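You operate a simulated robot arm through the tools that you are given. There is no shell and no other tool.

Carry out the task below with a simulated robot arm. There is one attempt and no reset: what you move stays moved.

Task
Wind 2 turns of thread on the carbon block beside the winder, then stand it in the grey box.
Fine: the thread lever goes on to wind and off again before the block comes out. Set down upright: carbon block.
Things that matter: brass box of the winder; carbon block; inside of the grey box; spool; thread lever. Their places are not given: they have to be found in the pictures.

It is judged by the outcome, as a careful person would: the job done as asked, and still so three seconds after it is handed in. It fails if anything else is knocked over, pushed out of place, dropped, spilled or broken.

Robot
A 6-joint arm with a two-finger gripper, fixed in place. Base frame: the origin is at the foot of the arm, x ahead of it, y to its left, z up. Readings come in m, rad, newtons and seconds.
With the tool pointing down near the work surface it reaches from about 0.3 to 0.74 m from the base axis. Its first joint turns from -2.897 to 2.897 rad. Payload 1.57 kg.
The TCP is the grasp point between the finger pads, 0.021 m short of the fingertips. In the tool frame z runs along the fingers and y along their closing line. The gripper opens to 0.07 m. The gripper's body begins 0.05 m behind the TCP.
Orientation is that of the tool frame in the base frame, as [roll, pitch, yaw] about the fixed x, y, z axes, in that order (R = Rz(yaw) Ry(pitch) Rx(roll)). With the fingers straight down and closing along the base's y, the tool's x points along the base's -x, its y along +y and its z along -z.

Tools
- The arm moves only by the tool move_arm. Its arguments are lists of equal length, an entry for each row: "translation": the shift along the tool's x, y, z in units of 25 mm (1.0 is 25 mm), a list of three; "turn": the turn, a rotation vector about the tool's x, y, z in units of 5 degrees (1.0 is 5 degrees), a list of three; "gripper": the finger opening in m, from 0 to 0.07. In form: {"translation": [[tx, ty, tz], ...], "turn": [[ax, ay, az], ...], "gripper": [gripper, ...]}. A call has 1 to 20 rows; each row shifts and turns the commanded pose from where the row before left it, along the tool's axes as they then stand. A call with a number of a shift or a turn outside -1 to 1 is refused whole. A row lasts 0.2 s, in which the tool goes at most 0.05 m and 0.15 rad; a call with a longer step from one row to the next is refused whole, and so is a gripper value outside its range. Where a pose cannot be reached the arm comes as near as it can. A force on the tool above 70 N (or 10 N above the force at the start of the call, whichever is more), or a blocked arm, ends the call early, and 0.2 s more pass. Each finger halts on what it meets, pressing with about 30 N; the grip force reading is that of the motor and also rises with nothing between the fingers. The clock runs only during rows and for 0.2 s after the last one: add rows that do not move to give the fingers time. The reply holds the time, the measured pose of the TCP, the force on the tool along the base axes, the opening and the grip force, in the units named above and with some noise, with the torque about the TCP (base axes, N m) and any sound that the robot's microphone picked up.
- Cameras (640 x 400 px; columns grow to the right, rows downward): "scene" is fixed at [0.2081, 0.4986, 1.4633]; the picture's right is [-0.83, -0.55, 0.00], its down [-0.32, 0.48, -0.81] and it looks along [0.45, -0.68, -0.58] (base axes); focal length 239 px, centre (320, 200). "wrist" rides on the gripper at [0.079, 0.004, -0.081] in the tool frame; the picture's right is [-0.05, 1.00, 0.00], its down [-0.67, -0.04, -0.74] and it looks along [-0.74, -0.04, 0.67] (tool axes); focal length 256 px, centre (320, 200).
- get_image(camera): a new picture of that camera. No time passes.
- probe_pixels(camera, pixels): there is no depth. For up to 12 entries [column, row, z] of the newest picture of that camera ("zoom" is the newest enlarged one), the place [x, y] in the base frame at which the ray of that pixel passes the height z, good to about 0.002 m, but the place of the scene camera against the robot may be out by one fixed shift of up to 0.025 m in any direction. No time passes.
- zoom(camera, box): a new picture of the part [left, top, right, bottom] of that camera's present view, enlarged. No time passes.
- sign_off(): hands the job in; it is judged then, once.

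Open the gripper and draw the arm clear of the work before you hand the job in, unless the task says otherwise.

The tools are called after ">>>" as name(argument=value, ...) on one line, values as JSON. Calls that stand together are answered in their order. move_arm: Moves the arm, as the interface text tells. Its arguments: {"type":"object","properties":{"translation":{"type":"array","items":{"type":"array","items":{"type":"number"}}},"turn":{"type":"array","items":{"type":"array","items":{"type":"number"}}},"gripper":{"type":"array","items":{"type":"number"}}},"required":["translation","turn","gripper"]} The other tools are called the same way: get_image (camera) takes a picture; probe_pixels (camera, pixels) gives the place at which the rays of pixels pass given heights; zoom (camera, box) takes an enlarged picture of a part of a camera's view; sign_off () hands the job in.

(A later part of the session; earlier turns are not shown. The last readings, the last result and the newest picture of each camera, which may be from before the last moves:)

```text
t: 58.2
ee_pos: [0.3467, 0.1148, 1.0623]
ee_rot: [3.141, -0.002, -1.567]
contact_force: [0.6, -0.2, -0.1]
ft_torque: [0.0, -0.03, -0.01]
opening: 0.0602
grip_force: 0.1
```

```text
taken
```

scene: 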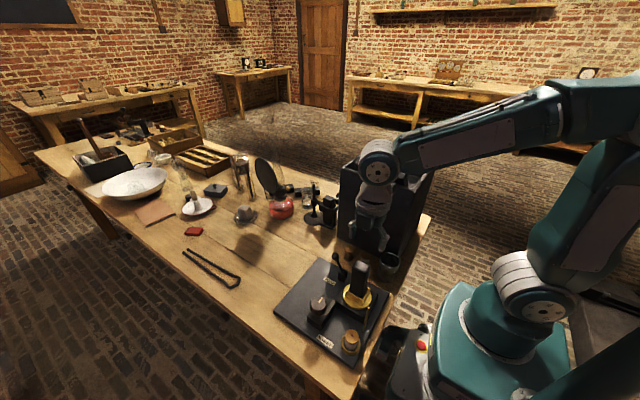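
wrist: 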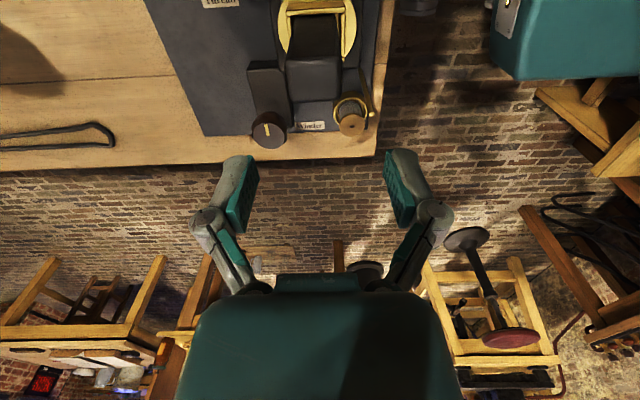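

The turn worked, and the spool, knob and block all look undisturbed. I'll move above the lever ball, lower part way and look.

>>> move_arm(translation=[[0.5, -1, 0], [0.5, -1, 0], [0.5, -1, 0], [0.6, -1, 0], [0, -0.21, 0], [0, 0, 1], [0, 0, 1], [0, 0, 0]], turn=[[0, 0, 0], [0, 0, 0], [0, 0, 0], [0, 0, 0], [0, 0, 0], [0, 0, 0], [0, 0, 0], [0, 0, 0]], gripper=[0.06, 0.06, 0.06, 0.06, 0.06, 0.05, 0.05, 0.05])

>>> get_image(camera="wrist")

>>> get_image(camera="scene")

```text
t: 60.0
ee_pos: [0.4526, 0.0618, 1.0139]
ee_rot: [3.14, -0.002, -1.569]
contact_force: [-0.4, 0.0, -1.2]
ft_torque: [0.01, -0.01, -0.06]
opening: 0.05
grip_force: 0.0
```

```text
taken
```

wrist: 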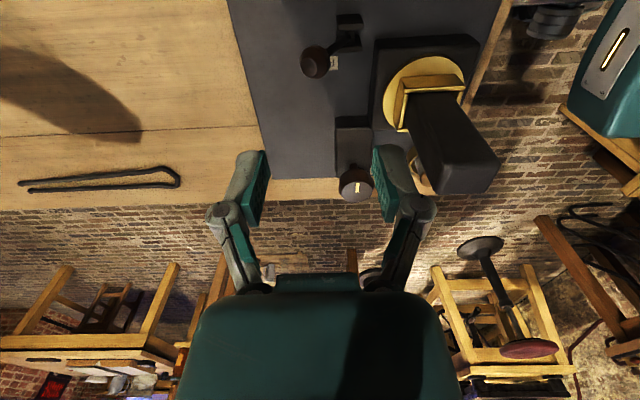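

```text
taken
```

scene: 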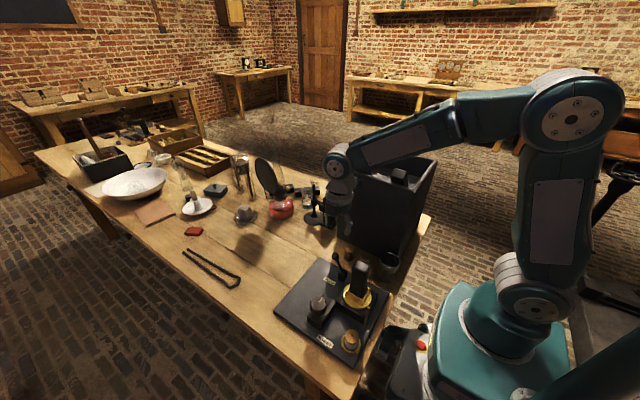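

The ball shows at (315,62) between the fingers' columns. I'll probe it at a few heights and compare with my estimate.

>>> probe_pixels(camera="wrist", pixels=[[315, 62, 0.875], [315, 62, 0.885], [315, 62, 0.895], [347, 30, 0.82], [355, 182, 0.85]])

>>> zoom(camera="wrist", box=[280, 0, 400, 90])

>>> zoom(camera="scene", box=[310, 220, 400, 320])

```text
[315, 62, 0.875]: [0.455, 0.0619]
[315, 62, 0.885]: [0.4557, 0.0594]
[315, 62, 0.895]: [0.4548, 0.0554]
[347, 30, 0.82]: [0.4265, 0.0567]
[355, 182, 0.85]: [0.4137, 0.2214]
```

```text
4.44 times, centred on (340, 45) of wrist
```

zoom: 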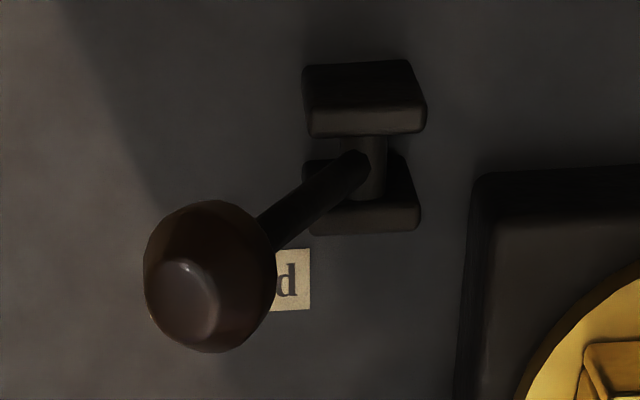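

```text
4.00 times, centred on (355, 270) of scene
```

zoom: 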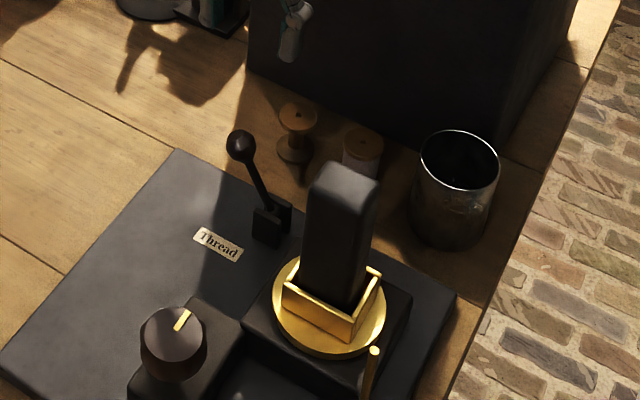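

Both views agree: ball centre ≈(0.455, 0.061, 0.880), diameter about 23 mm. I'll descend so the open fingers straddle it.

>>> move_arm(translation=[[0.03, -0.08, 1], [0, 0, 1], [0, 0, 1], [0, 0, 1], [0, 0, 0.6], [0, 0, 0.5], [0, 0, 0]], turn=[[0, 0, 0], [0, 0, 0], [0, 0, 0], [0, 0, 0], [0, 0, 0], [0, 0, 0], [0, 0, 0]], gripper=[0.05, 0.05, 0.05, 0.05, 0.05, 0.05, 0.05])

>>> get_image(camera="wrist")

>>> get_image(camera="scene")

>>> zoom(camera="scene", box=[310, 220, 400, 320])

```text
t: 61.6
ee_pos: [0.4544, 0.0621, 0.886]
ee_rot: [3.139, -0.003, -1.569]
contact_force: [-0.7, -0.2, 0.7]
ft_torque: [0.0, 0.01, 0.02]
opening: 0.05
grip_force: 0.0
```

```text
taken
```

wrist: 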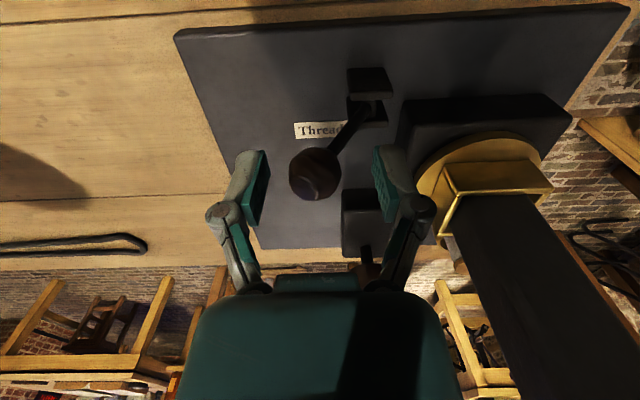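

```text
taken
```

scene: 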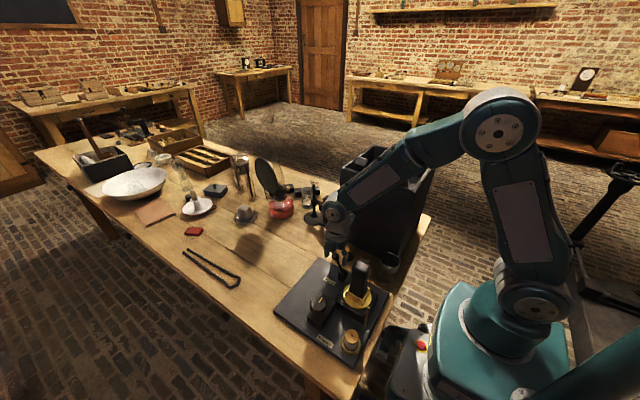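

```text
4.00 times, centred on (355, 270) of scene
```

zoom: 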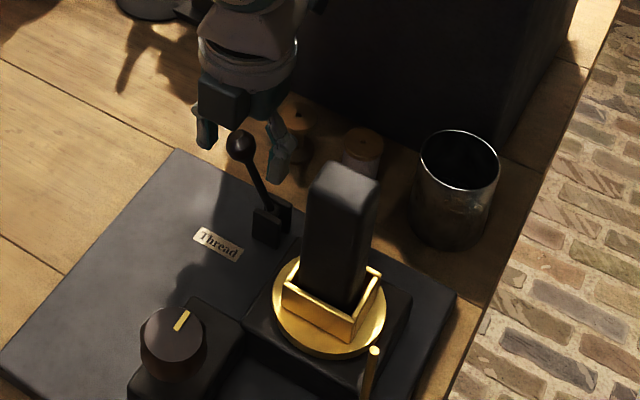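

The ball sits at (315,175) between the two fingers in the wrist view. I'll confirm its position relative to the fingers.

>>> probe_pixels(camera="wrist", pixels=[[315, 175, 0.88], [315, 175, 0.87], [315, 175, 0.86], [290, 175, 0.88], [340, 175, 0.88], [315, 198, 0.88], [315, 150, 0.88]])

>>> zoom(camera="wrist", box=[220, 60, 420, 220])

```text
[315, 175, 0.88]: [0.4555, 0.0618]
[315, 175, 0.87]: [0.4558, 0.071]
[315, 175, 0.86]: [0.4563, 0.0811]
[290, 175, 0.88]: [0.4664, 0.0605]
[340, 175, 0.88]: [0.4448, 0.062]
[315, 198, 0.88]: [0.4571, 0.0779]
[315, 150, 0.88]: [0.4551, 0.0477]
```

```text
2.50 times, centred on (320, 140) of wrist
```

zoom: 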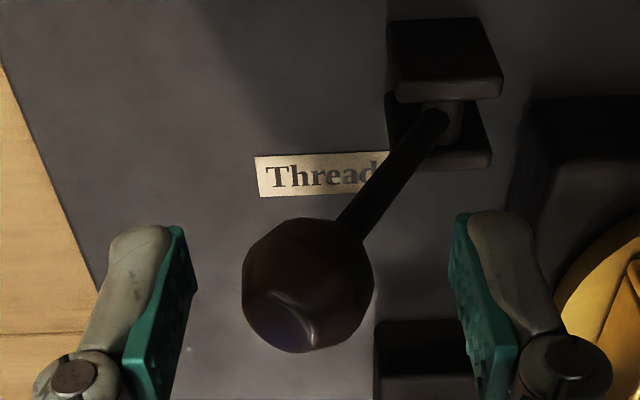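

The ball is confirmed between the fingers. I'll push the lever towards −x gently, first to about mid-travel, then check force and picture.

>>> move_arm(translation=[[0, 0.4, 0], [0, 0.4, 0], [0, 0.4, 0], [0, 0.4, 0], [0, 0.4, 0]], turn=[[0, 0, 0], [0, 0, 0], [0, 0, 0], [0, 0, 0], [0, 0, 0]], gripper=[0.05, 0.05, 0.05, 0.05, 0.05])

>>> get_image(camera="wrist")

>>> zoom(camera="scene", box=[300, 230, 400, 360])

```text
t: 62.8
ee_pos: [0.4037, 0.0619, 0.8858]
ee_rot: [3.14, -0.001, -1.569]
contact_force: [0.2, -0.2, 0.1]
ft_torque: [0.0, -0.02, 0.0]
opening: 0.05
grip_force: 0.0
```

```text
taken
```

wrist: 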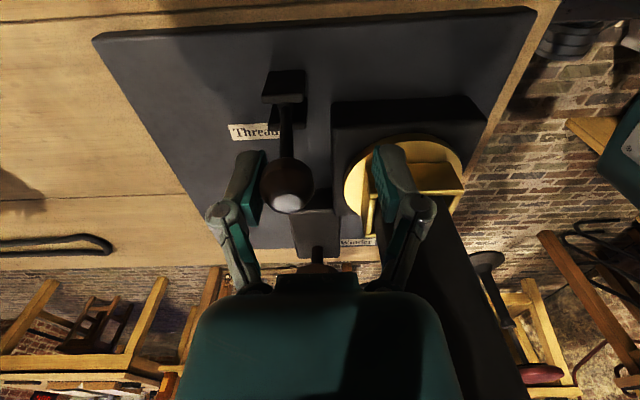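

```text
3.08 times, centred on (350, 295) of scene
```

zoom: 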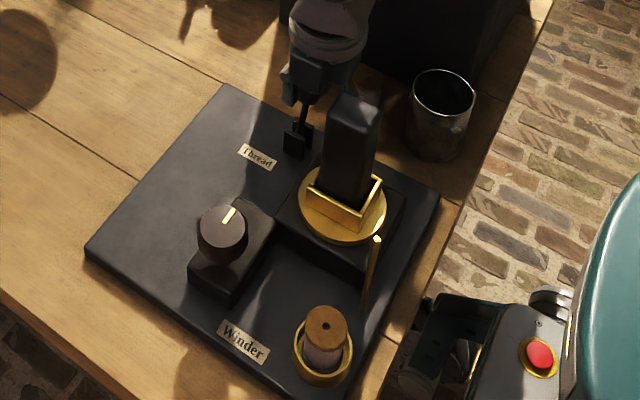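

The lever moved freely to upright, and nothing is turning yet. I'll continue pushing to the −x side.

>>> move_arm(translation=[[0, 0.4, 0], [0, 0.4, 0], [0, 0.3, 0]], turn=[[0, 0, 0], [0, 0, 0], [0, 0, 0]], gripper=[0.05, 0.05, 0.05])

>>> get_image(camera="wrist")

>>> zoom(camera="scene", box=[300, 230, 400, 360])

```text
t: 63.6
ee_pos: [0.3797, 0.0617, 0.8851]
ee_rot: [-3.137, -0.001, -1.571]
contact_force: [28.8, 0.0, -11.6]
ft_torque: [0.03, 0.3, 0.06]
opening: 0.0617
grip_force: 8.5
```

```text
taken
```

wrist: 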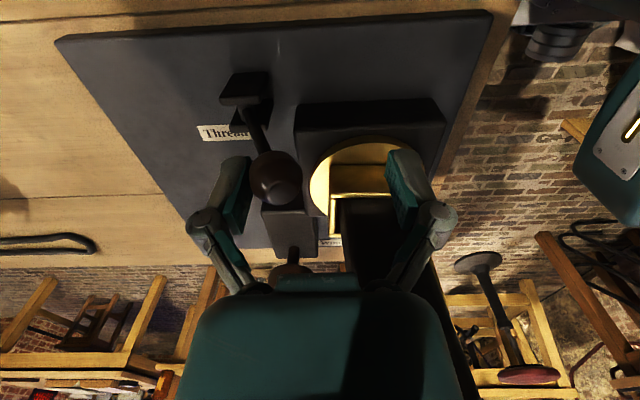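

```text
3.08 times, centred on (350, 295) of scene
```

zoom: 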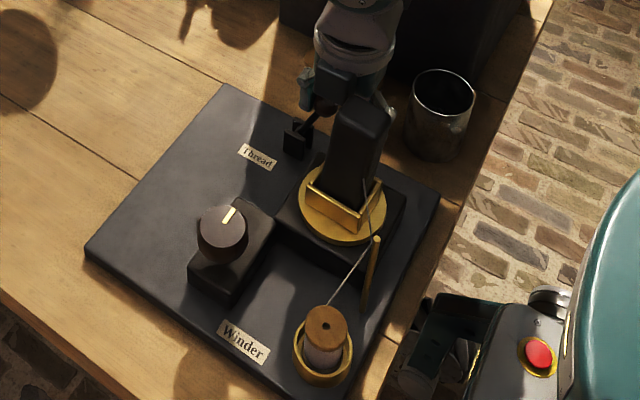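

The lever has reached its stop (29 N), and a thread now runs from the spool past the rod to the block, so it's on. The turntable isn't moving by itself. I'll back off and check that the lever stays put.

>>> move_arm(translation=[[0, -0.4, 0], [0, -0.2, 0], [0, 0, 0]], turn=[[0, 0, 0], [0, 0, 0], [0, 0, 0]], gripper=[0.055, 0.055, 0.055])

>>> get_image(camera="wrist")

>>> zoom(camera="scene", box=[300, 230, 400, 360])

```text
t: 64.4
ee_pos: [0.3912, 0.0607, 0.8853]
ee_rot: [3.141, -0.003, -1.57]
contact_force: [-0.6, -0.1, -0.2]
ft_torque: [0.01, -0.01, 0.0]
opening: 0.0551
grip_force: 0.1
```

```text
taken
```

wrist: 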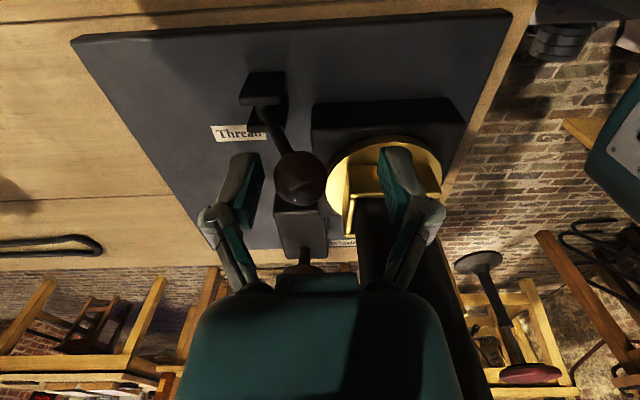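

```text
3.08 times, centred on (350, 295) of scene
```

zoom: 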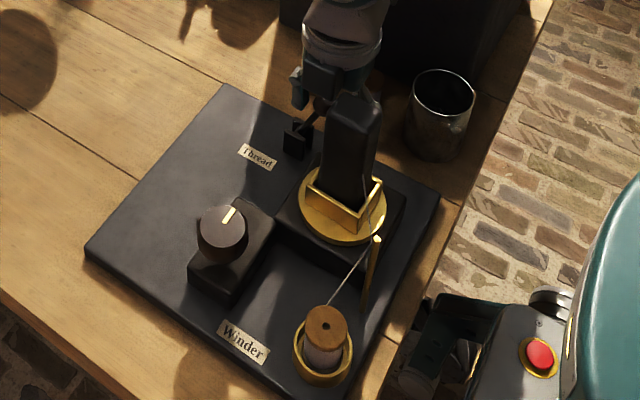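

The lever stays tilted to −x with the thread still engaged. So the knob on the gearbox must drive the turntable by hand; I'll lift clear and move above the knob to measure it.

>>> move_arm(translation=[[0, 0, -0.6], [0, 0, -1], [0, 0, -1], [0, 0, -1], [0, 0, -1], [0, 0, -1], [0, 0, -1], [0, 0, -0.4], [-1, -0.16, 0], [-1, -0.16, 0], [-1, -0.16, 0], [-1, -0.16, 0], [-1, -0.16, 0], [-1, -0.16, 0], [-0.16, 0, 0], [0, 0, 0]], turn=[[0, 0, 0], [0, 0, 0], [0, 0, 0], [0, 0, 0], [0, 0, 0], [0, 0, 0], [0, 0, 0], [0, 0, 0], [0, 0, 0], [0, 0, 0], [0, 0, 0], [0, 0, 0], [0, 0, 0], [0, 0, 0], [0, 0, 0], [0, 0, 0]], gripper=[0.055, 0.055, 0.055, 0.055, 0.055, 0.055, 0.055, 0.06, 0.06, 0.07, 0.07, 0.07, 0.07, 0.07, 0.07, 0.07])

>>> get_image(camera="wrist")

>>> zoom(camera="scene", box=[300, 230, 400, 360])

```text
t: 67.8
ee_pos: [0.4157, 0.2158, 1.0595]
ee_rot: [3.141, -0.001, -1.569]
contact_force: [-0.4, 0.2, -0.3]
ft_torque: [-0.02, 0.0, 0.0]
opening: 0.07
grip_force: 0.0
```

```text
taken
```

wrist: 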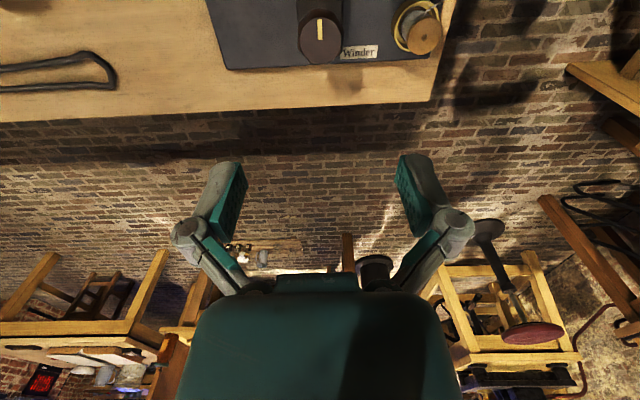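

```text
3.08 times, centred on (350, 295) of scene
```

zoom: 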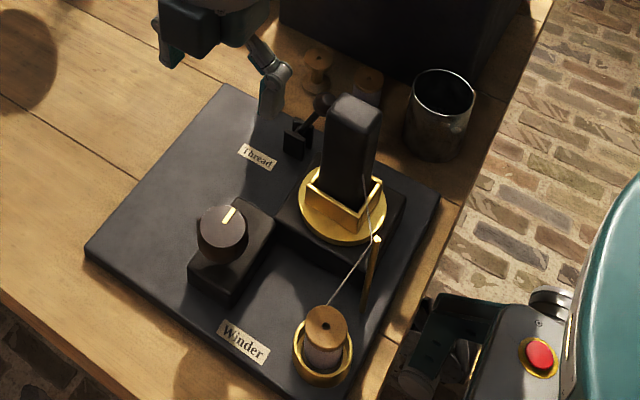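

The thread is visible from the spool over the rod to the block. The knob is at about (320,40) in the wrist view; I'll zoom in on it.

>>> zoom(camera="wrist", box=[280, 0, 400, 75])

>>> zoom(camera="scene", box=[300, 280, 345, 340])

>>> zoom(camera="scene", box=[335, 245, 390, 320])

```text
5.33 times, centred on (340, 38) of wrist
```

zoom: 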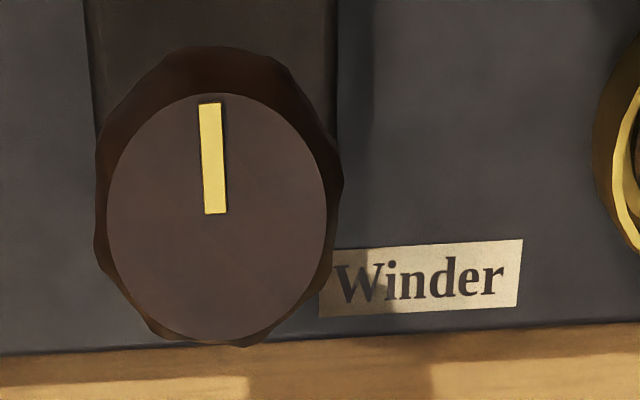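

```text
6.67 times, centred on (322, 310) of scene
```

zoom: 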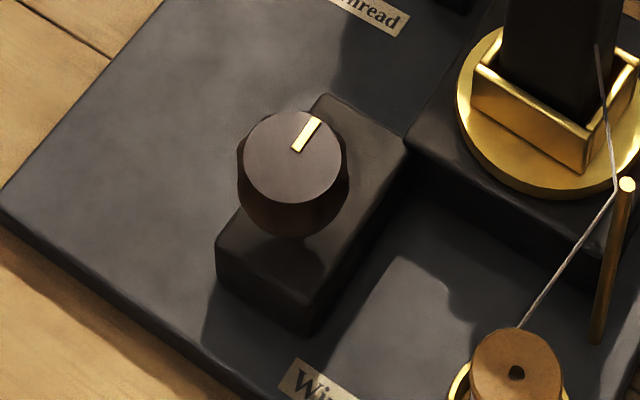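

```text
5.33 times, centred on (362, 282) of scene
```

zoom: 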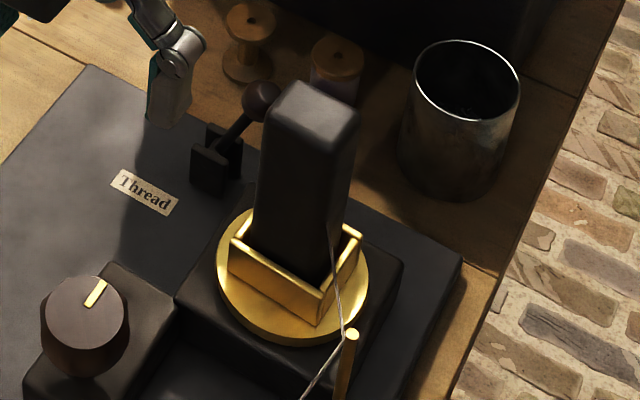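

The knob top centre is about (0.415, 0.214, 0.872), roughly 40–44 mm across and graspable. Before gripping I'll test the wrist's rotation range at this safe height, continuing the same way (yaw −90° → 0°).

>>> move_arm(translation=[[0, 0, 0], [0, 0, 0], [0, 0, 0], [0, 0, 0], [0, 0, 0], [0, 0, 0], [0, 0, 0], [0, 0, 0], [0, 0, 0], [0, 0, 0], [0, 0, 0], [0, 0, 0], [0, 0, 0], [0, 0, 0], [0, 0, 0], [0, 0, 0], [0, 0, 0], [0, 0, 0], [0, 0, 0]], turn=[[0, 0, -1], [0, 0, -1], [0, 0, -1], [0, 0, -1], [0, 0, -1], [0, 0, -1], [0, 0, -1], [0, 0, -1], [0, 0, -1], [0, 0, -1], [0, 0, -1], [0, 0, -1], [0, 0, -1], [0, 0, -1], [0, 0, -1], [0, 0, -1], [0, 0, -1], [0, 0, -1], [0, 0, 0]], gripper=[0.07, 0.07, 0.07, 0.07, 0.07, 0.07, 0.07, 0.07, 0.07, 0.07, 0.07, 0.07, 0.07, 0.07, 0.07, 0.07, 0.07, 0.07, 0.07])

```text
t: 71.8
ee_pos: [0.4176, 0.2157, 1.0602]
ee_rot: [3.14, -0.002, 0.002]
contact_force: [1.1, -0.1, -0.7]
ft_torque: [-0.01, -0.02, 0.02]
opening: 0.0703
grip_force: 0.0
```

Yaw 0 was reached without trouble. I'll keep going another 90° and beyond to see how far it goes.

>>> move_arm(translation=[[0, 0, 0], [0, 0, 0], [0, 0, 0], [0, 0, 0], [0, 0, 0], [0, 0, 0], [0, 0, 0], [0, 0, 0], [0, 0, 0], [0, 0, 0], [0, 0, 0], [0, 0, 0], [0, 0, 0], [0, 0, 0], [0, 0, 0], [0, 0, 0], [0, 0, 0], [0, 0, 0], [0, 0, 0]], turn=[[0, 0, -1], [0, 0, -1], [0, 0, -1], [0, 0, -1], [0, 0, -1], [0, 0, -1], [0, 0, -1], [0, 0, -1], [0, 0, -1], [0, 0, -1], [0, 0, -1], [0, 0, -1], [0, 0, -1], [0, 0, -1], [0, 0, -1], [0, 0, -1], [0, 0, -1], [0, 0, -1], [0, 0, 0]], gripper=[0.07, 0.07, 0.07, 0.07, 0.07, 0.07, 0.07, 0.07, 0.07, 0.07, 0.07, 0.07, 0.07, 0.07, 0.07, 0.07, 0.07, 0.07, 0.07])

```text
t: 75.8
ee_pos: [-0.0069, 0.4283, 1.0326]
ee_rot: [3.12, -0.002, 1.525]
contact_force: [0.4, 0.9, -0.1]
ft_torque: [0.01, 0.03, 0.02]
opening: 0.0704
grip_force: 0.0
out of reach, approached as far as the arm can: row 5, 6, 7, 8, 9, 10, 11, 12, 13, 14, 15, 16, 17, 18
```

The wrist limit was reached and the arm swung away to (−0.007, 0.428, 1.03) trying to follow. I'll check the scene to be sure nothing was touched.

>>> get_image(camera="scene")

>>> get_image(camera="wrist")

>>> zoom(camera="scene", box=[300, 230, 400, 360])

```text
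taken
```

scene: 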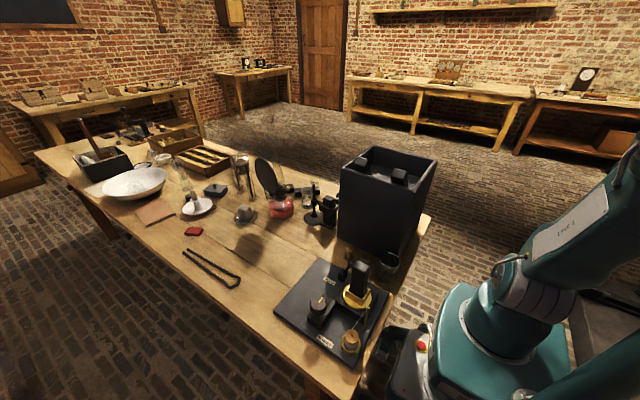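

```text
taken
```

wrist: 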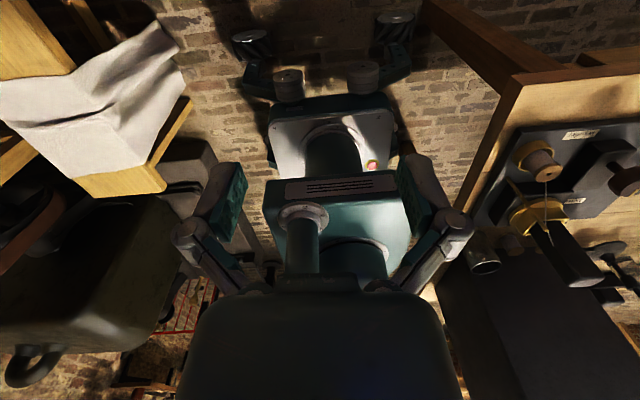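

```text
3.08 times, centred on (350, 295) of scene
```

zoom: 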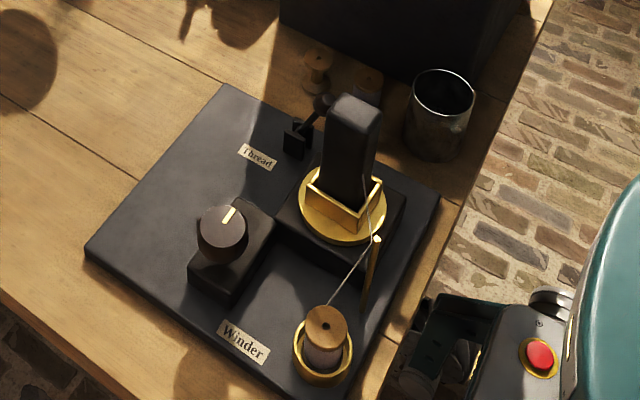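

Nothing was disturbed: block, thread, lever and knob are all unchanged. I'll issue a single idle row to see which pose the arm treats as commanded before recovering.

>>> move_arm(translation=[[0, 0, 0]], turn=[[0, 0, 0]], gripper=[0.07])

```text
t: 76.2
ee_pos: [-0.0072, 0.4299, 1.0332]
ee_rot: [3.123, -0.003, 1.524]
contact_force: [0.2, 0.5, 0.1]
ft_torque: [0.0, -0.03, -0.02]
opening: 0.0701
grip_force: 0.1
```

The commanded pose has been reset to where the arm actually is. I'll rotate the wrist away from its limit here in free space, 90° at a time.

>>> move_arm(translation=[[0, 0, -0.5], [0, 0, -0.5], [0, 0, 0], [0, 0, 0], [0, 0, 0], [0, 0, 0], [0, 0, 0], [0, 0, 0], [0, 0, 0], [0, 0, 0], [0, 0, 0], [0, 0, 0], [0, 0, 0], [0, 0, 0], [0, 0, 0], [0, 0, 0], [0, 0, 0], [0, 0, 0], [0, 0, 0]], turn=[[0, 0, 1], [0, 0, 1], [0, 0, 1], [0, 0, 1], [0, 0, 1], [0, 0, 1], [0, 0, 1], [0, 0, 1], [0, 0, 1], [0, 0, 1], [0, 0, 1], [0, 0, 1], [0, 0, 1], [0, 0, 1], [0, 0, 1], [0, 0, 1], [0, 0, 1], [0, 0, 1], [0, 0, 0]], gripper=[0.07, 0.07, 0.07, 0.07, 0.07, 0.07, 0.07, 0.07, 0.07, 0.07, 0.07, 0.07, 0.07, 0.07, 0.07, 0.07, 0.07, 0.07, 0.07])

>>> move_arm(translation=[[0, 0, 0], [0, 0, 0], [0, 0, 0], [0, 0, 0], [0, 0, 0], [0, 0, 0], [0, 0, 0], [0, 0, 0], [0, 0, 0], [0, 0, 0], [0, 0, 0], [0, 0, 0], [0, 0, 0], [0, 0, 0], [0, 0, 0], [0, 0, 0], [0, 0, 0], [0, 0, 0], [0, 0, 0]], turn=[[0, 0, 1], [0, 0, 1], [0, 0, 1], [0, 0, 1], [0, 0, 1], [0, 0, 1], [0, 0, 1], [0, 0, 1], [0, 0, 1], [0, 0, 1], [0, 0, 1], [0, 0, 1], [0, 0, 1], [0, 0, 1], [0, 0, 1], [0, 0, 1], [0, 0, 1], [0, 0, 1], [0, 0, 0]], gripper=[0.07, 0.07, 0.07, 0.07, 0.07, 0.07, 0.07, 0.07, 0.07, 0.07, 0.07, 0.07, 0.07, 0.07, 0.07, 0.07, 0.07, 0.07, 0.07])

```text
t: 80.2
ee_pos: [-0.0139, 0.4305, 1.0563]
ee_rot: [3.136, 0.0, -0.012]
contact_force: [0.1, -0.9, 0.3]
ft_torque: [-0.01, 0.0, -0.02]
opening: 0.0701
grip_force: 0.2
```

```text
t: 84.2
ee_pos: [-0.0128, 0.4291, 1.0571]
ee_rot: [3.14, -0.002, -1.581]
contact_force: [-0.8, 0.0, 0.0]
ft_torque: [-0.01, -0.01, 0.0]
opening: 0.0701
grip_force: 0.0
```

The wrist is now well away from its limit (yaw −90°). I'll move back above the knob while staying high.

>>> move_arm(translation=[[0.468, -0.95, 0], [0.468, -0.95, 0], [0.468, -0.95, 0], [0.468, -0.95, 0], [0.468, -0.95, 0], [0.468, -0.95, 0], [0.468, -0.95, 0], [0.468, -0.95, 0], [0.468, -0.95, 0], [0.468, -0.95, 0], [0.468, -0.95, 0], [0.468, -0.95, 0], [0.468, -0.95, 0], [0.468, -0.95, 0], [0.468, -0.95, 0], [0.468, -0.95, 0], [0.468, -0.95, 0], [0.468, -0.95, 0], [0, 0, 0]], turn=[[0, 0, 0.5], [0, 0, 0], [0, 0, 0], [0, 0, 0], [0, 0, 0], [0, 0, 0], [0, 0, 0], [0, 0, 0], [0, 0, 0], [0, 0, 0], [0, 0, 0], [0, 0, 0], [0, 0, 0], [0, 0, 0], [0, 0, 0], [0, 0, 0], [0, 0, 0], [0, 0, 0], [0, 0, 0]], gripper=[0.07, 0.07, 0.07, 0.07, 0.07, 0.07, 0.07, 0.07, 0.07, 0.07, 0.07, 0.07, 0.07, 0.07, 0.07, 0.07, 0.07, 0.07, 0.07])

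>>> get_image(camera="scene")

```text
t: 88.2
ee_pos: [0.4024, 0.201, 1.0579]
ee_rot: [3.14, -0.002, -1.613]
contact_force: [-0.4, 0.4, 0.4]
ft_torque: [0.0, -0.03, -0.02]
opening: 0.0703
grip_force: 0.1
```

```text
taken
```

scene: 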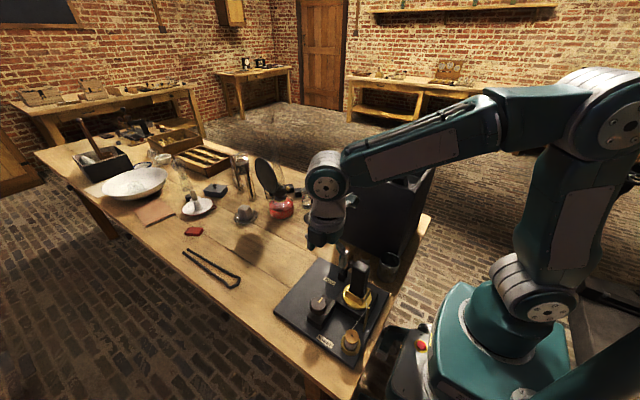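

I'm back near the knob. I'll rotate the wrist the allowed way to yaw ≈75°, which keeps the camera well away from the block and leaves room for 120° strokes.

>>> move_arm(translation=[[0, 0, 0], [0, 0, 0], [0, 0, 0], [0, 0, 0], [0, 0, 0], [0, 0, 0], [0, 0, 0], [0, 0, 0], [0, 0, 0], [0, 0, 0], [0, 0, 0], [0, 0, 0], [0, 0, 0], [0, 0, 0], [0, 0, 0], [0, 0, 0], [0, 0, 0], [0, 0, 0], [0, 0, 0], [0, 0, 0]], turn=[[0, 0, 1], [0, 0, 1], [0, 0, 1], [0, 0, 1], [0, 0, 1], [0, 0, 1], [0, 0, 1], [0, 0, 1], [0, 0, 1], [0, 0, 1], [0, 0, 1], [0, 0, 1], [0, 0, 1], [0, 0, 1], [0, 0, 1], [0, 0, 1], [0, 0, 1], [0, 0, 1], [0, 0, 1], [0, 0, 1]], gripper=[0.07, 0.07, 0.07, 0.07, 0.07, 0.07, 0.07, 0.07, 0.07, 0.07, 0.07, 0.07, 0.07, 0.07, 0.07, 0.07, 0.07, 0.07, 0.07, 0.07])

>>> move_arm(translation=[[0, 0, 0], [0, 0, 0], [0, 0, 0], [0, 0, 0], [0, 0, 0], [0, 0, 0], [0, 0, 0], [0, 0, 0], [0, 0, 0], [0, 0, 0], [0, 0, 0], [0, 0, 0], [0, 0, 0], [0, 0, 0], [0, 0, 0], [0, 0, 0], [0, 0, 0], [0, 0, 0], [0, 0, 0], [0, 0, 0]], turn=[[0, 0, 1], [0, 0, 1], [0, 0, 1], [0, 0, 1], [0, 0, 1], [0, 0, 1], [0, 0, 1], [0, 0, 1], [0, 0, 1], [0, 0, 1], [0, 0, 1], [0, 0, 1], [0, 0, 1], [0, 0, 1], [0, 0, 1], [0, 0, 1], [0, 0, 1], [0, 0, 1], [0, 0, 0.5], [0, 0, 0]], gripper=[0.07, 0.07, 0.07, 0.07, 0.07, 0.07, 0.07, 0.07, 0.07, 0.07, 0.07, 0.07, 0.07, 0.07, 0.07, 0.07, 0.07, 0.07, 0.07, 0.07])

>>> get_image(camera="wrist")

```text
t: 92.4
ee_pos: [0.4018, 0.2011, 1.0582]
ee_rot: [-3.14, -0.001, 2.922]
contact_force: [1.2, 0.1, -0.2]
ft_torque: [-0.01, -0.02, -0.01]
opening: 0.07
grip_force: 0.0
```

```text
t: 96.6
ee_pos: [0.4018, 0.2017, 1.0583]
ee_rot: [3.14, 0.003, 1.31]
contact_force: [-0.1, -0.6, 0.2]
ft_torque: [-0.02, -0.01, -0.01]
opening: 0.0699
grip_force: 0.1
```

```text
taken
```

wrist: 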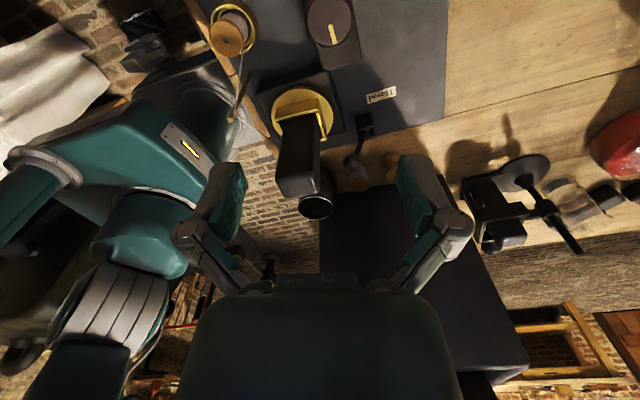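

Yaw is 75° and the knob is at about (331,22) in the wrist view. I'll zoom in and probe its centre.

>>> zoom(camera="wrist", box=[280, 0, 380, 62])

>>> probe_pixels(camera="wrist", pixels=[[331, 20, 0.872], [331, 20, 0.865], [331, 24, 0.872], [300, 100, 0.868]])

```text
6.40 times, centred on (330, 31) of wrist
```

zoom: 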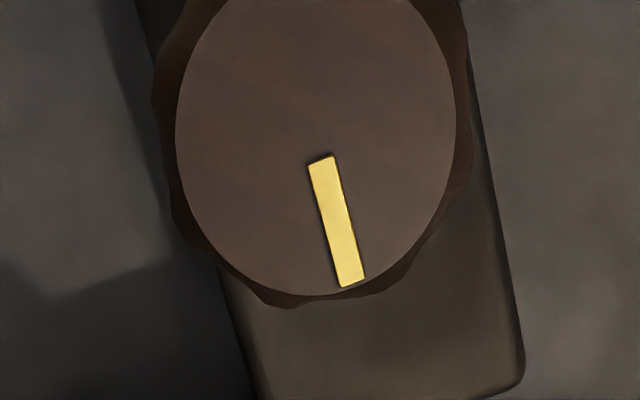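

```text
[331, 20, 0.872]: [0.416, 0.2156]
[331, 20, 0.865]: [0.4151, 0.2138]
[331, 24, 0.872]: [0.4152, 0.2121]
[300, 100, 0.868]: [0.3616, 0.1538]
```

The knob centre is about (0.4147, 0.213). I'll centre over it and lower to just above it for a check.

>>> move_arm(translation=[[0.578, 0.379, 1], [0, 0, 1], [0, 0, 1], [0, 0, 1], [0, 0, 1], [0, 0, 1], [0, 0, 0.12], [0, 0, 0]], turn=[[0, 0, 0], [0, 0, 0], [0, 0, 0], [0, 0, 0], [0, 0, 0], [0, 0, 0], [0, 0, 0], [0, 0, 0]], gripper=[0.07, 0.07, 0.07, 0.07, 0.07, 0.07, 0.07, 0.07])

>>> get_image(camera="wrist")

>>> zoom(camera="scene", box=[280, 230, 400, 360])

```text
t: 98.4
ee_pos: [0.4147, 0.2125, 0.9048]
ee_rot: [-3.14, 0.002, 1.311]
contact_force: [-0.6, -0.1, -0.8]
ft_torque: [0.0, 0.01, -0.04]
opening: 0.07
grip_force: 0.0
```

```text
taken
```

wrist: 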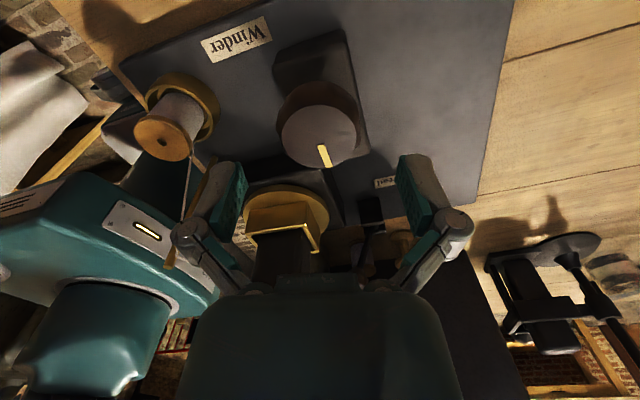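

```text
3.08 times, centred on (340, 295) of scene
```

zoom: 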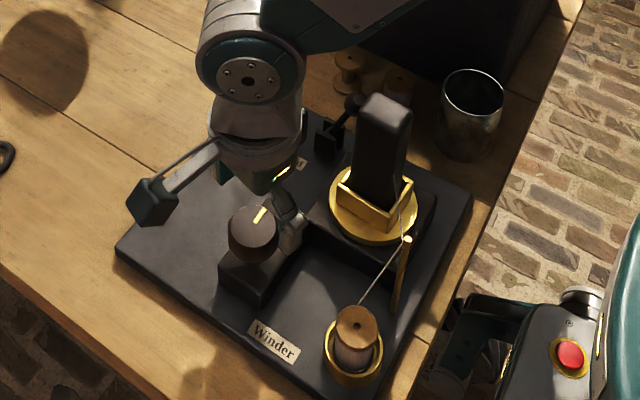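

The knob's top face is centred near (319,137). I'll probe it for the final centring.

>>> probe_pixels(camera="wrist", pixels=[[319, 137, 0.872], [319, 137, 0.868], [281, 137, 0.872], [356, 137, 0.872], [319, 168, 0.872], [319, 107, 0.872]])

>>> zoom(camera="wrist", box=[250, 70, 390, 190])

```text
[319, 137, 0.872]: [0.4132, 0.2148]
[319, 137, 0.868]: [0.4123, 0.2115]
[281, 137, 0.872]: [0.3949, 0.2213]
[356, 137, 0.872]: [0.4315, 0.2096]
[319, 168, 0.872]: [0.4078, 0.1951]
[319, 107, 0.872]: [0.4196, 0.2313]
```

```text
3.33 times, centred on (320, 130) of wrist
```

zoom: 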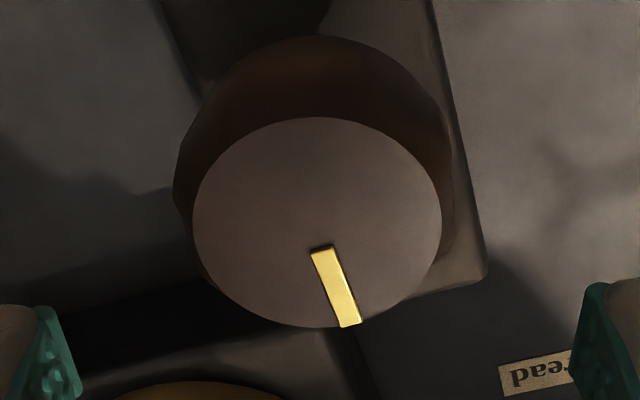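

The knob centre is about (0.4132, 0.2148), diameter about 38–43 mm. I'll correct by 2–3 mm, lower around it and close.

>>> move_arm(translation=[[0.073, -0.082, 0.5], [0, 0, 0.5], [0, 0, 0], [0, 0, 0], [0, 0, 0], [0, 0, 0], [0, 0, 0]], turn=[[0, 0, 0], [0, 0, 0], [0, 0, 0], [0, 0, 0], [0, 0, 0], [0, 0, 0], [0, 0, 0]], gripper=[0.07, 0.07, 0.07, 0.055, 0.045, 0.03, 0.03])

>>> get_image(camera="wrist")

>>> zoom(camera="scene", box=[280, 230, 400, 360])

```text
t: 100.0
ee_pos: [0.415, 0.2138, 0.88]
ee_rot: [3.14, 0.001, 1.311]
contact_force: [18.2, -6.2, 3.2]
ft_torque: [0.14, -0.48, -0.01]
opening: 0.0435
grip_force: 32.1
```

```text
taken
```

wrist: 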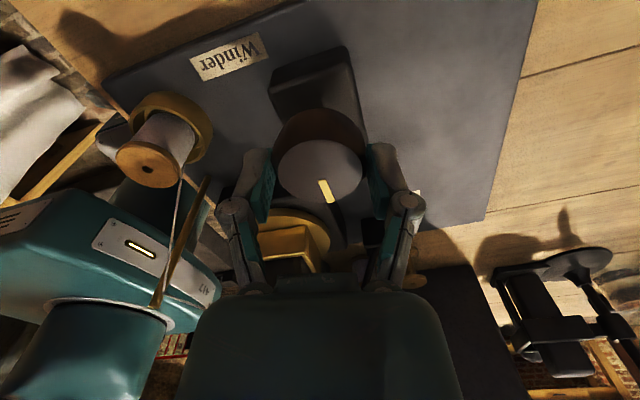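

```text
3.08 times, centred on (340, 295) of scene
```

zoom: 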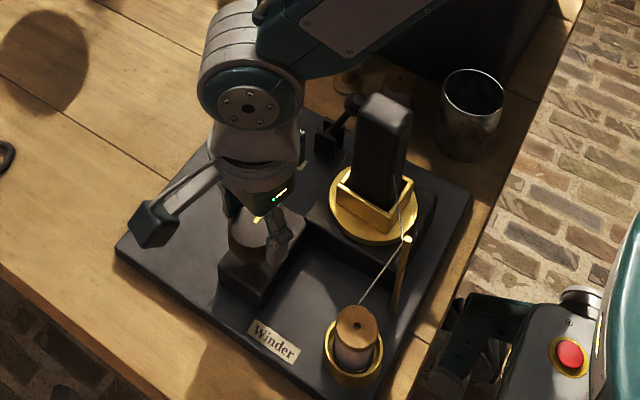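

The knob is gripped (opening 43.5 mm) with a 19 N sideways load, meaning I'm about 2 mm off centre along the closing line. I'll relax that and try a small 20° turn, then check that the turntable follows.

>>> move_arm(translation=[[0, 0.08, 0], [0, 0, 0], [0, 0, 0], [0, 0, 0], [0, 0, 0], [0, 0, 0]], turn=[[0, 0, 0], [0, 0, -1], [0, 0, -1], [0, 0, -1], [0, 0, -1], [0, 0, 0]], gripper=[0.03, 0.03, 0.03, 0.03, 0.03, 0.03])

>>> get_image(camera="wrist")

>>> zoom(camera="scene", box=[280, 230, 400, 360])

```text
t: 101.4
ee_pos: [0.4154, 0.2137, 0.8807]
ee_rot: [-3.141, 0.002, 1.662]
contact_force: [4.2, -0.2, 19.8]
ft_torque: [0.08, -0.08, 0.04]
opening: 0.0433
grip_force: 32.2
```

```text
taken
```

wrist: 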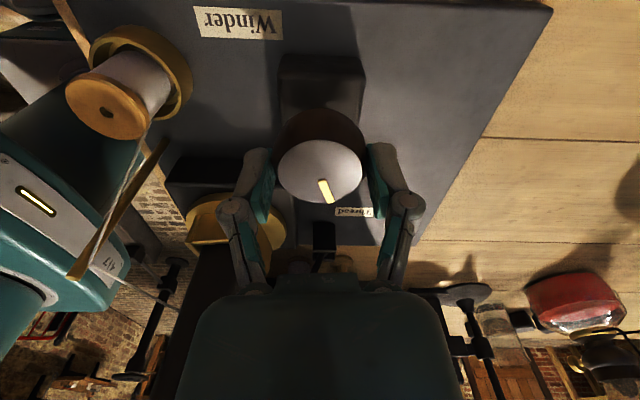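

```text
3.08 times, centred on (340, 295) of scene
```

zoom: 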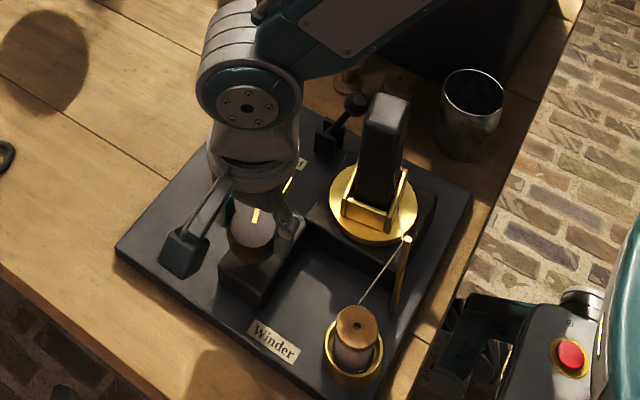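

The turntable follows the knob counter-clockwise, about 20° for 20°. I'll continue this stroke another 100° to yaw ≈195°.

>>> move_arm(translation=[[0, 0, 0], [0, 0, 0], [0, 0, 0], [0, 0, 0], [0, 0, 0], [0, 0, 0], [0, 0, 0], [0, 0, 0], [0, 0, 0], [0, 0, 0], [0, 0, 0], [0, 0, 0], [0, 0, 0], [0, 0, 0], [0, 0, 0], [0, 0, 0], [0, 0, 0], [0, 0, 0], [0, 0, 0], [0, 0, 0]], turn=[[0, 0, -1], [0, 0, -1], [0, 0, -1], [0, 0, -1], [0, 0, -1], [0, 0, -1], [0, 0, -1], [0, 0, -1], [0, 0, -1], [0, 0, -1], [0, 0, -1], [0, 0, -1], [0, 0, -1], [0, 0, -1], [0, 0, -1], [0, 0, -1], [0, 0, -1], [0, 0, -1], [0, 0, -1], [0, 0, -1]], gripper=[0.03, 0.03, 0.03, 0.03, 0.03, 0.03, 0.03, 0.03, 0.03, 0.03, 0.03, 0.03, 0.03, 0.03, 0.03, 0.03, 0.03, 0.03, 0.03, 0.03])

>>> get_image(camera="wrist")

>>> zoom(camera="scene", box=[280, 230, 400, 360])

```text
t: 105.6
ee_pos: [0.4155, 0.215, 0.8797]
ee_rot: [-3.14, 0.001, -2.876]
contact_force: [9.9, 24.1, 3.5]
ft_torque: [0.49, -0.34, -0.02]
opening: 0.0431
grip_force: 31.8
```

```text
taken
```

wrist: 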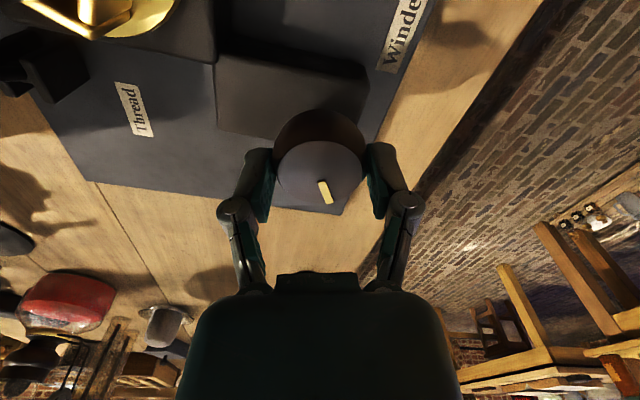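

```text
3.08 times, centred on (340, 295) of scene
```

zoom: 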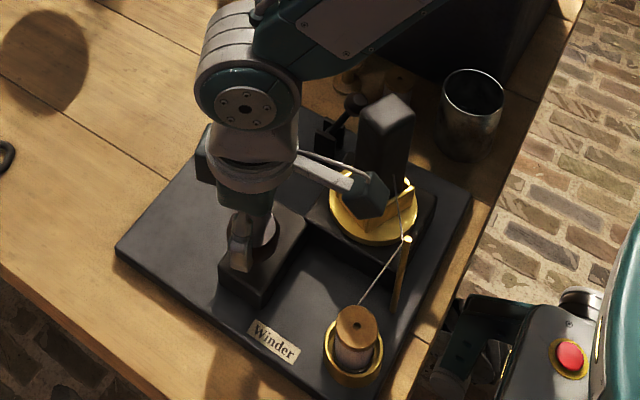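

Yaw is 195°, so 120° done without slip (the pointer is unchanged relative to the fingers). I'll open the gripper and read the free position to correct the centring.

>>> move_arm(translation=[[0, 0, 0], [0, 0, 0], [0, 0, 0]], turn=[[0, 0, 0], [0, 0, 0], [0, 0, 0]], gripper=[0.055, 0.07, 0.07])

>>> zoom(camera="scene", box=[335, 245, 390, 320])

```text
t: 106.4
ee_pos: [0.4153, 0.2147, 0.8801]
ee_rot: [-3.139, -0.001, -2.878]
contact_force: [0.0, 0.9, -0.1]
ft_torque: [-0.03, 0.02, 0.01]
opening: 0.0699
grip_force: 0.1
```

```text
5.33 times, centred on (362, 282) of scene
```

zoom: 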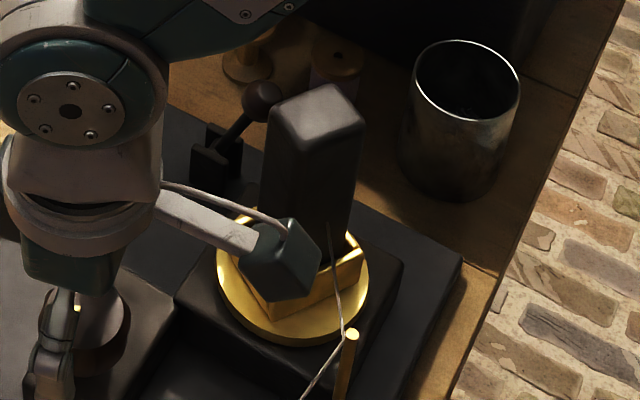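

The open position is (0.4153, 0.2147), consistent with the knob axis. I'll rotate the open gripper back 120° around the knob for the next stroke.

>>> move_arm(translation=[[0, 0, 0], [0, 0, 0], [0, 0, 0], [0, 0, 0], [0, 0, 0], [0, 0, 0], [0, 0, 0], [0, 0, 0], [0, 0, 0], [0, 0, 0], [0, 0, 0], [0, 0, 0], [0, 0, 0], [0, 0, 0], [0, 0, 0], [0, 0, 0], [0, 0, 0], [0, 0, 0], [0, 0, 0], [0, 0, 0]], turn=[[0, 0, 1], [0, 0, 1], [0, 0, 1], [0, 0, 1], [0, 0, 1], [0, 0, 1], [0, 0, 1], [0, 0, 1], [0, 0, 1], [0, 0, 1], [0, 0, 1], [0, 0, 1], [0, 0, 1], [0, 0, 1], [0, 0, 1], [0, 0, 1], [0, 0, 1], [0, 0, 1], [0, 0, 1], [0, 0, 1]], gripper=[0.07, 0.07, 0.07, 0.07, 0.07, 0.07, 0.07, 0.07, 0.07, 0.07, 0.07, 0.07, 0.07, 0.07, 0.07, 0.07, 0.07, 0.07, 0.07, 0.07])

>>> move_arm(translation=[[0, 0, 0], [0, 0, 0], [0, 0, 0], [0, 0, 0], [0, 0, 0]], turn=[[0, 0, 1], [0, 0, 1], [0, 0, 1], [0, 0, 1], [0, 0, 0]], gripper=[0.07, 0.07, 0.07, 0.07, 0.07])

>>> get_image(camera="wrist")

>>> zoom(camera="scene", box=[280, 230, 400, 360])

```text
t: 110.6
ee_pos: [0.4147, 0.2137, 0.8809]
ee_rot: [-3.139, 0.003, 1.658]
contact_force: [0.0, 0.2, 0.1]
ft_torque: [-0.01, 0.0, 0.01]
opening: 0.0704
grip_force: 0.1
```

```text
t: 111.8
ee_pos: [0.4147, 0.2136, 0.8803]
ee_rot: [3.141, 0.002, 1.311]
contact_force: [-0.3, 0.0, 0.3]
ft_torque: [-0.01, 0.0, 0.02]
opening: 0.0698
grip_force: 0.0
```

```text
taken
```

wrist: 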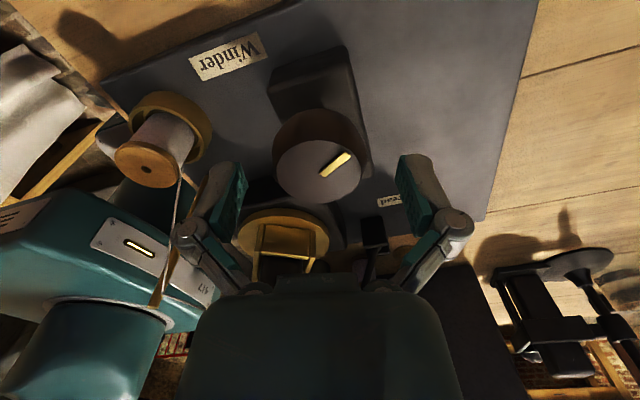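

```text
3.08 times, centred on (340, 295) of scene
```

zoom: 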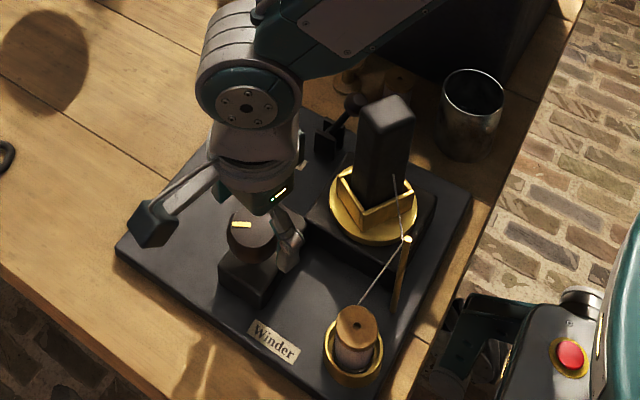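

The pointer has moved by about 120° and the box has turned with it. Starting stroke 2: close on the knob and turn.

>>> move_arm(translation=[[0, 0, 0], [0, 0, 0], [0, 0, 0], [0, 0, 0], [0, 0, 0], [0, 0, 0], [0, 0, 0], [0, 0, 0], [0, 0, 0], [0, 0, 0], [0, 0, 0], [0, 0, 0], [0, 0, 0], [0, 0, 0], [0, 0, 0], [0, 0, 0], [0, 0, 0], [0, 0, 0], [0, 0, 0], [0, 0, 0]], turn=[[0, 0, 0], [0, 0, 0], [0, 0, 0], [0, 0, 0], [0, 0, -1], [0, 0, -1], [0, 0, -1], [0, 0, -1], [0, 0, -1], [0, 0, -1], [0, 0, -1], [0, 0, -1], [0, 0, -1], [0, 0, -1], [0, 0, -1], [0, 0, -1], [0, 0, -1], [0, 0, -1], [0, 0, -1], [0, 0, -1]], gripper=[0.055, 0.045, 0.03, 0.03, 0.03, 0.03, 0.03, 0.03, 0.03, 0.03, 0.03, 0.03, 0.03, 0.03, 0.03, 0.03, 0.03, 0.03, 0.03, 0.03])

>>> move_arm(translation=[[0, 0, 0], [0, 0, 0], [0, 0, 0], [0, 0, 0], [0, 0, 0], [0, 0, 0], [0, 0, 0], [0, 0, 0], [0, 0, 0], [0, 0, 0], [0, 0, 0], [0, 0, 0]], turn=[[0, 0, -1], [0, 0, -1], [0, 0, -1], [0, 0, -1], [0, 0, -1], [0, 0, -1], [0, 0, -1], [0, 0, -1], [0, 0, 0], [0, 0, 0], [0, 0, 0], [0, 0, 0]], gripper=[0.03, 0.03, 0.03, 0.03, 0.03, 0.03, 0.03, 0.03, 0.03, 0.055, 0.07, 0.07])

>>> get_image(camera="wrist")

>>> zoom(camera="scene", box=[280, 230, 400, 360])

```text
t: 116.0
ee_pos: [0.4157, 0.2146, 0.8804]
ee_rot: [3.141, 0.001, 2.707]
contact_force: [6.5, 8.6, 4.9]
ft_torque: [0.32, -0.13, 0.0]
opening: 0.0439
grip_force: 32.1
```

```text
t: 118.6
ee_pos: [0.4149, 0.215, 0.88]
ee_rot: [-3.14, -0.002, -2.879]
contact_force: [-0.8, 0.1, -0.7]
ft_torque: [0.04, 0.01, -0.02]
opening: 0.0699
grip_force: 0.1
```

```text
taken
```

wrist: 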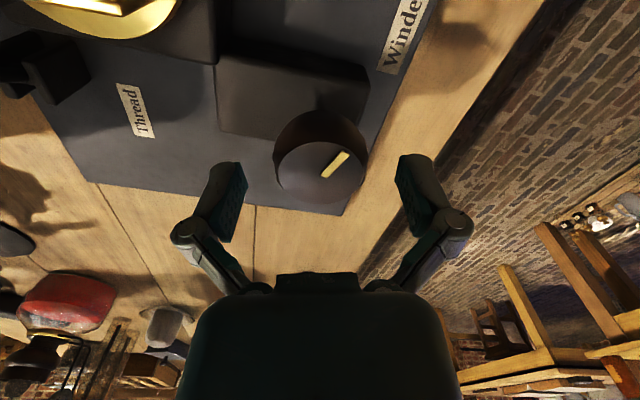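

```text
3.08 times, centred on (340, 295) of scene
```

zoom: 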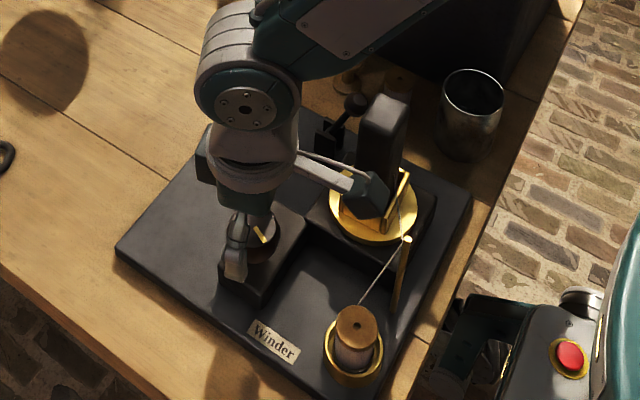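

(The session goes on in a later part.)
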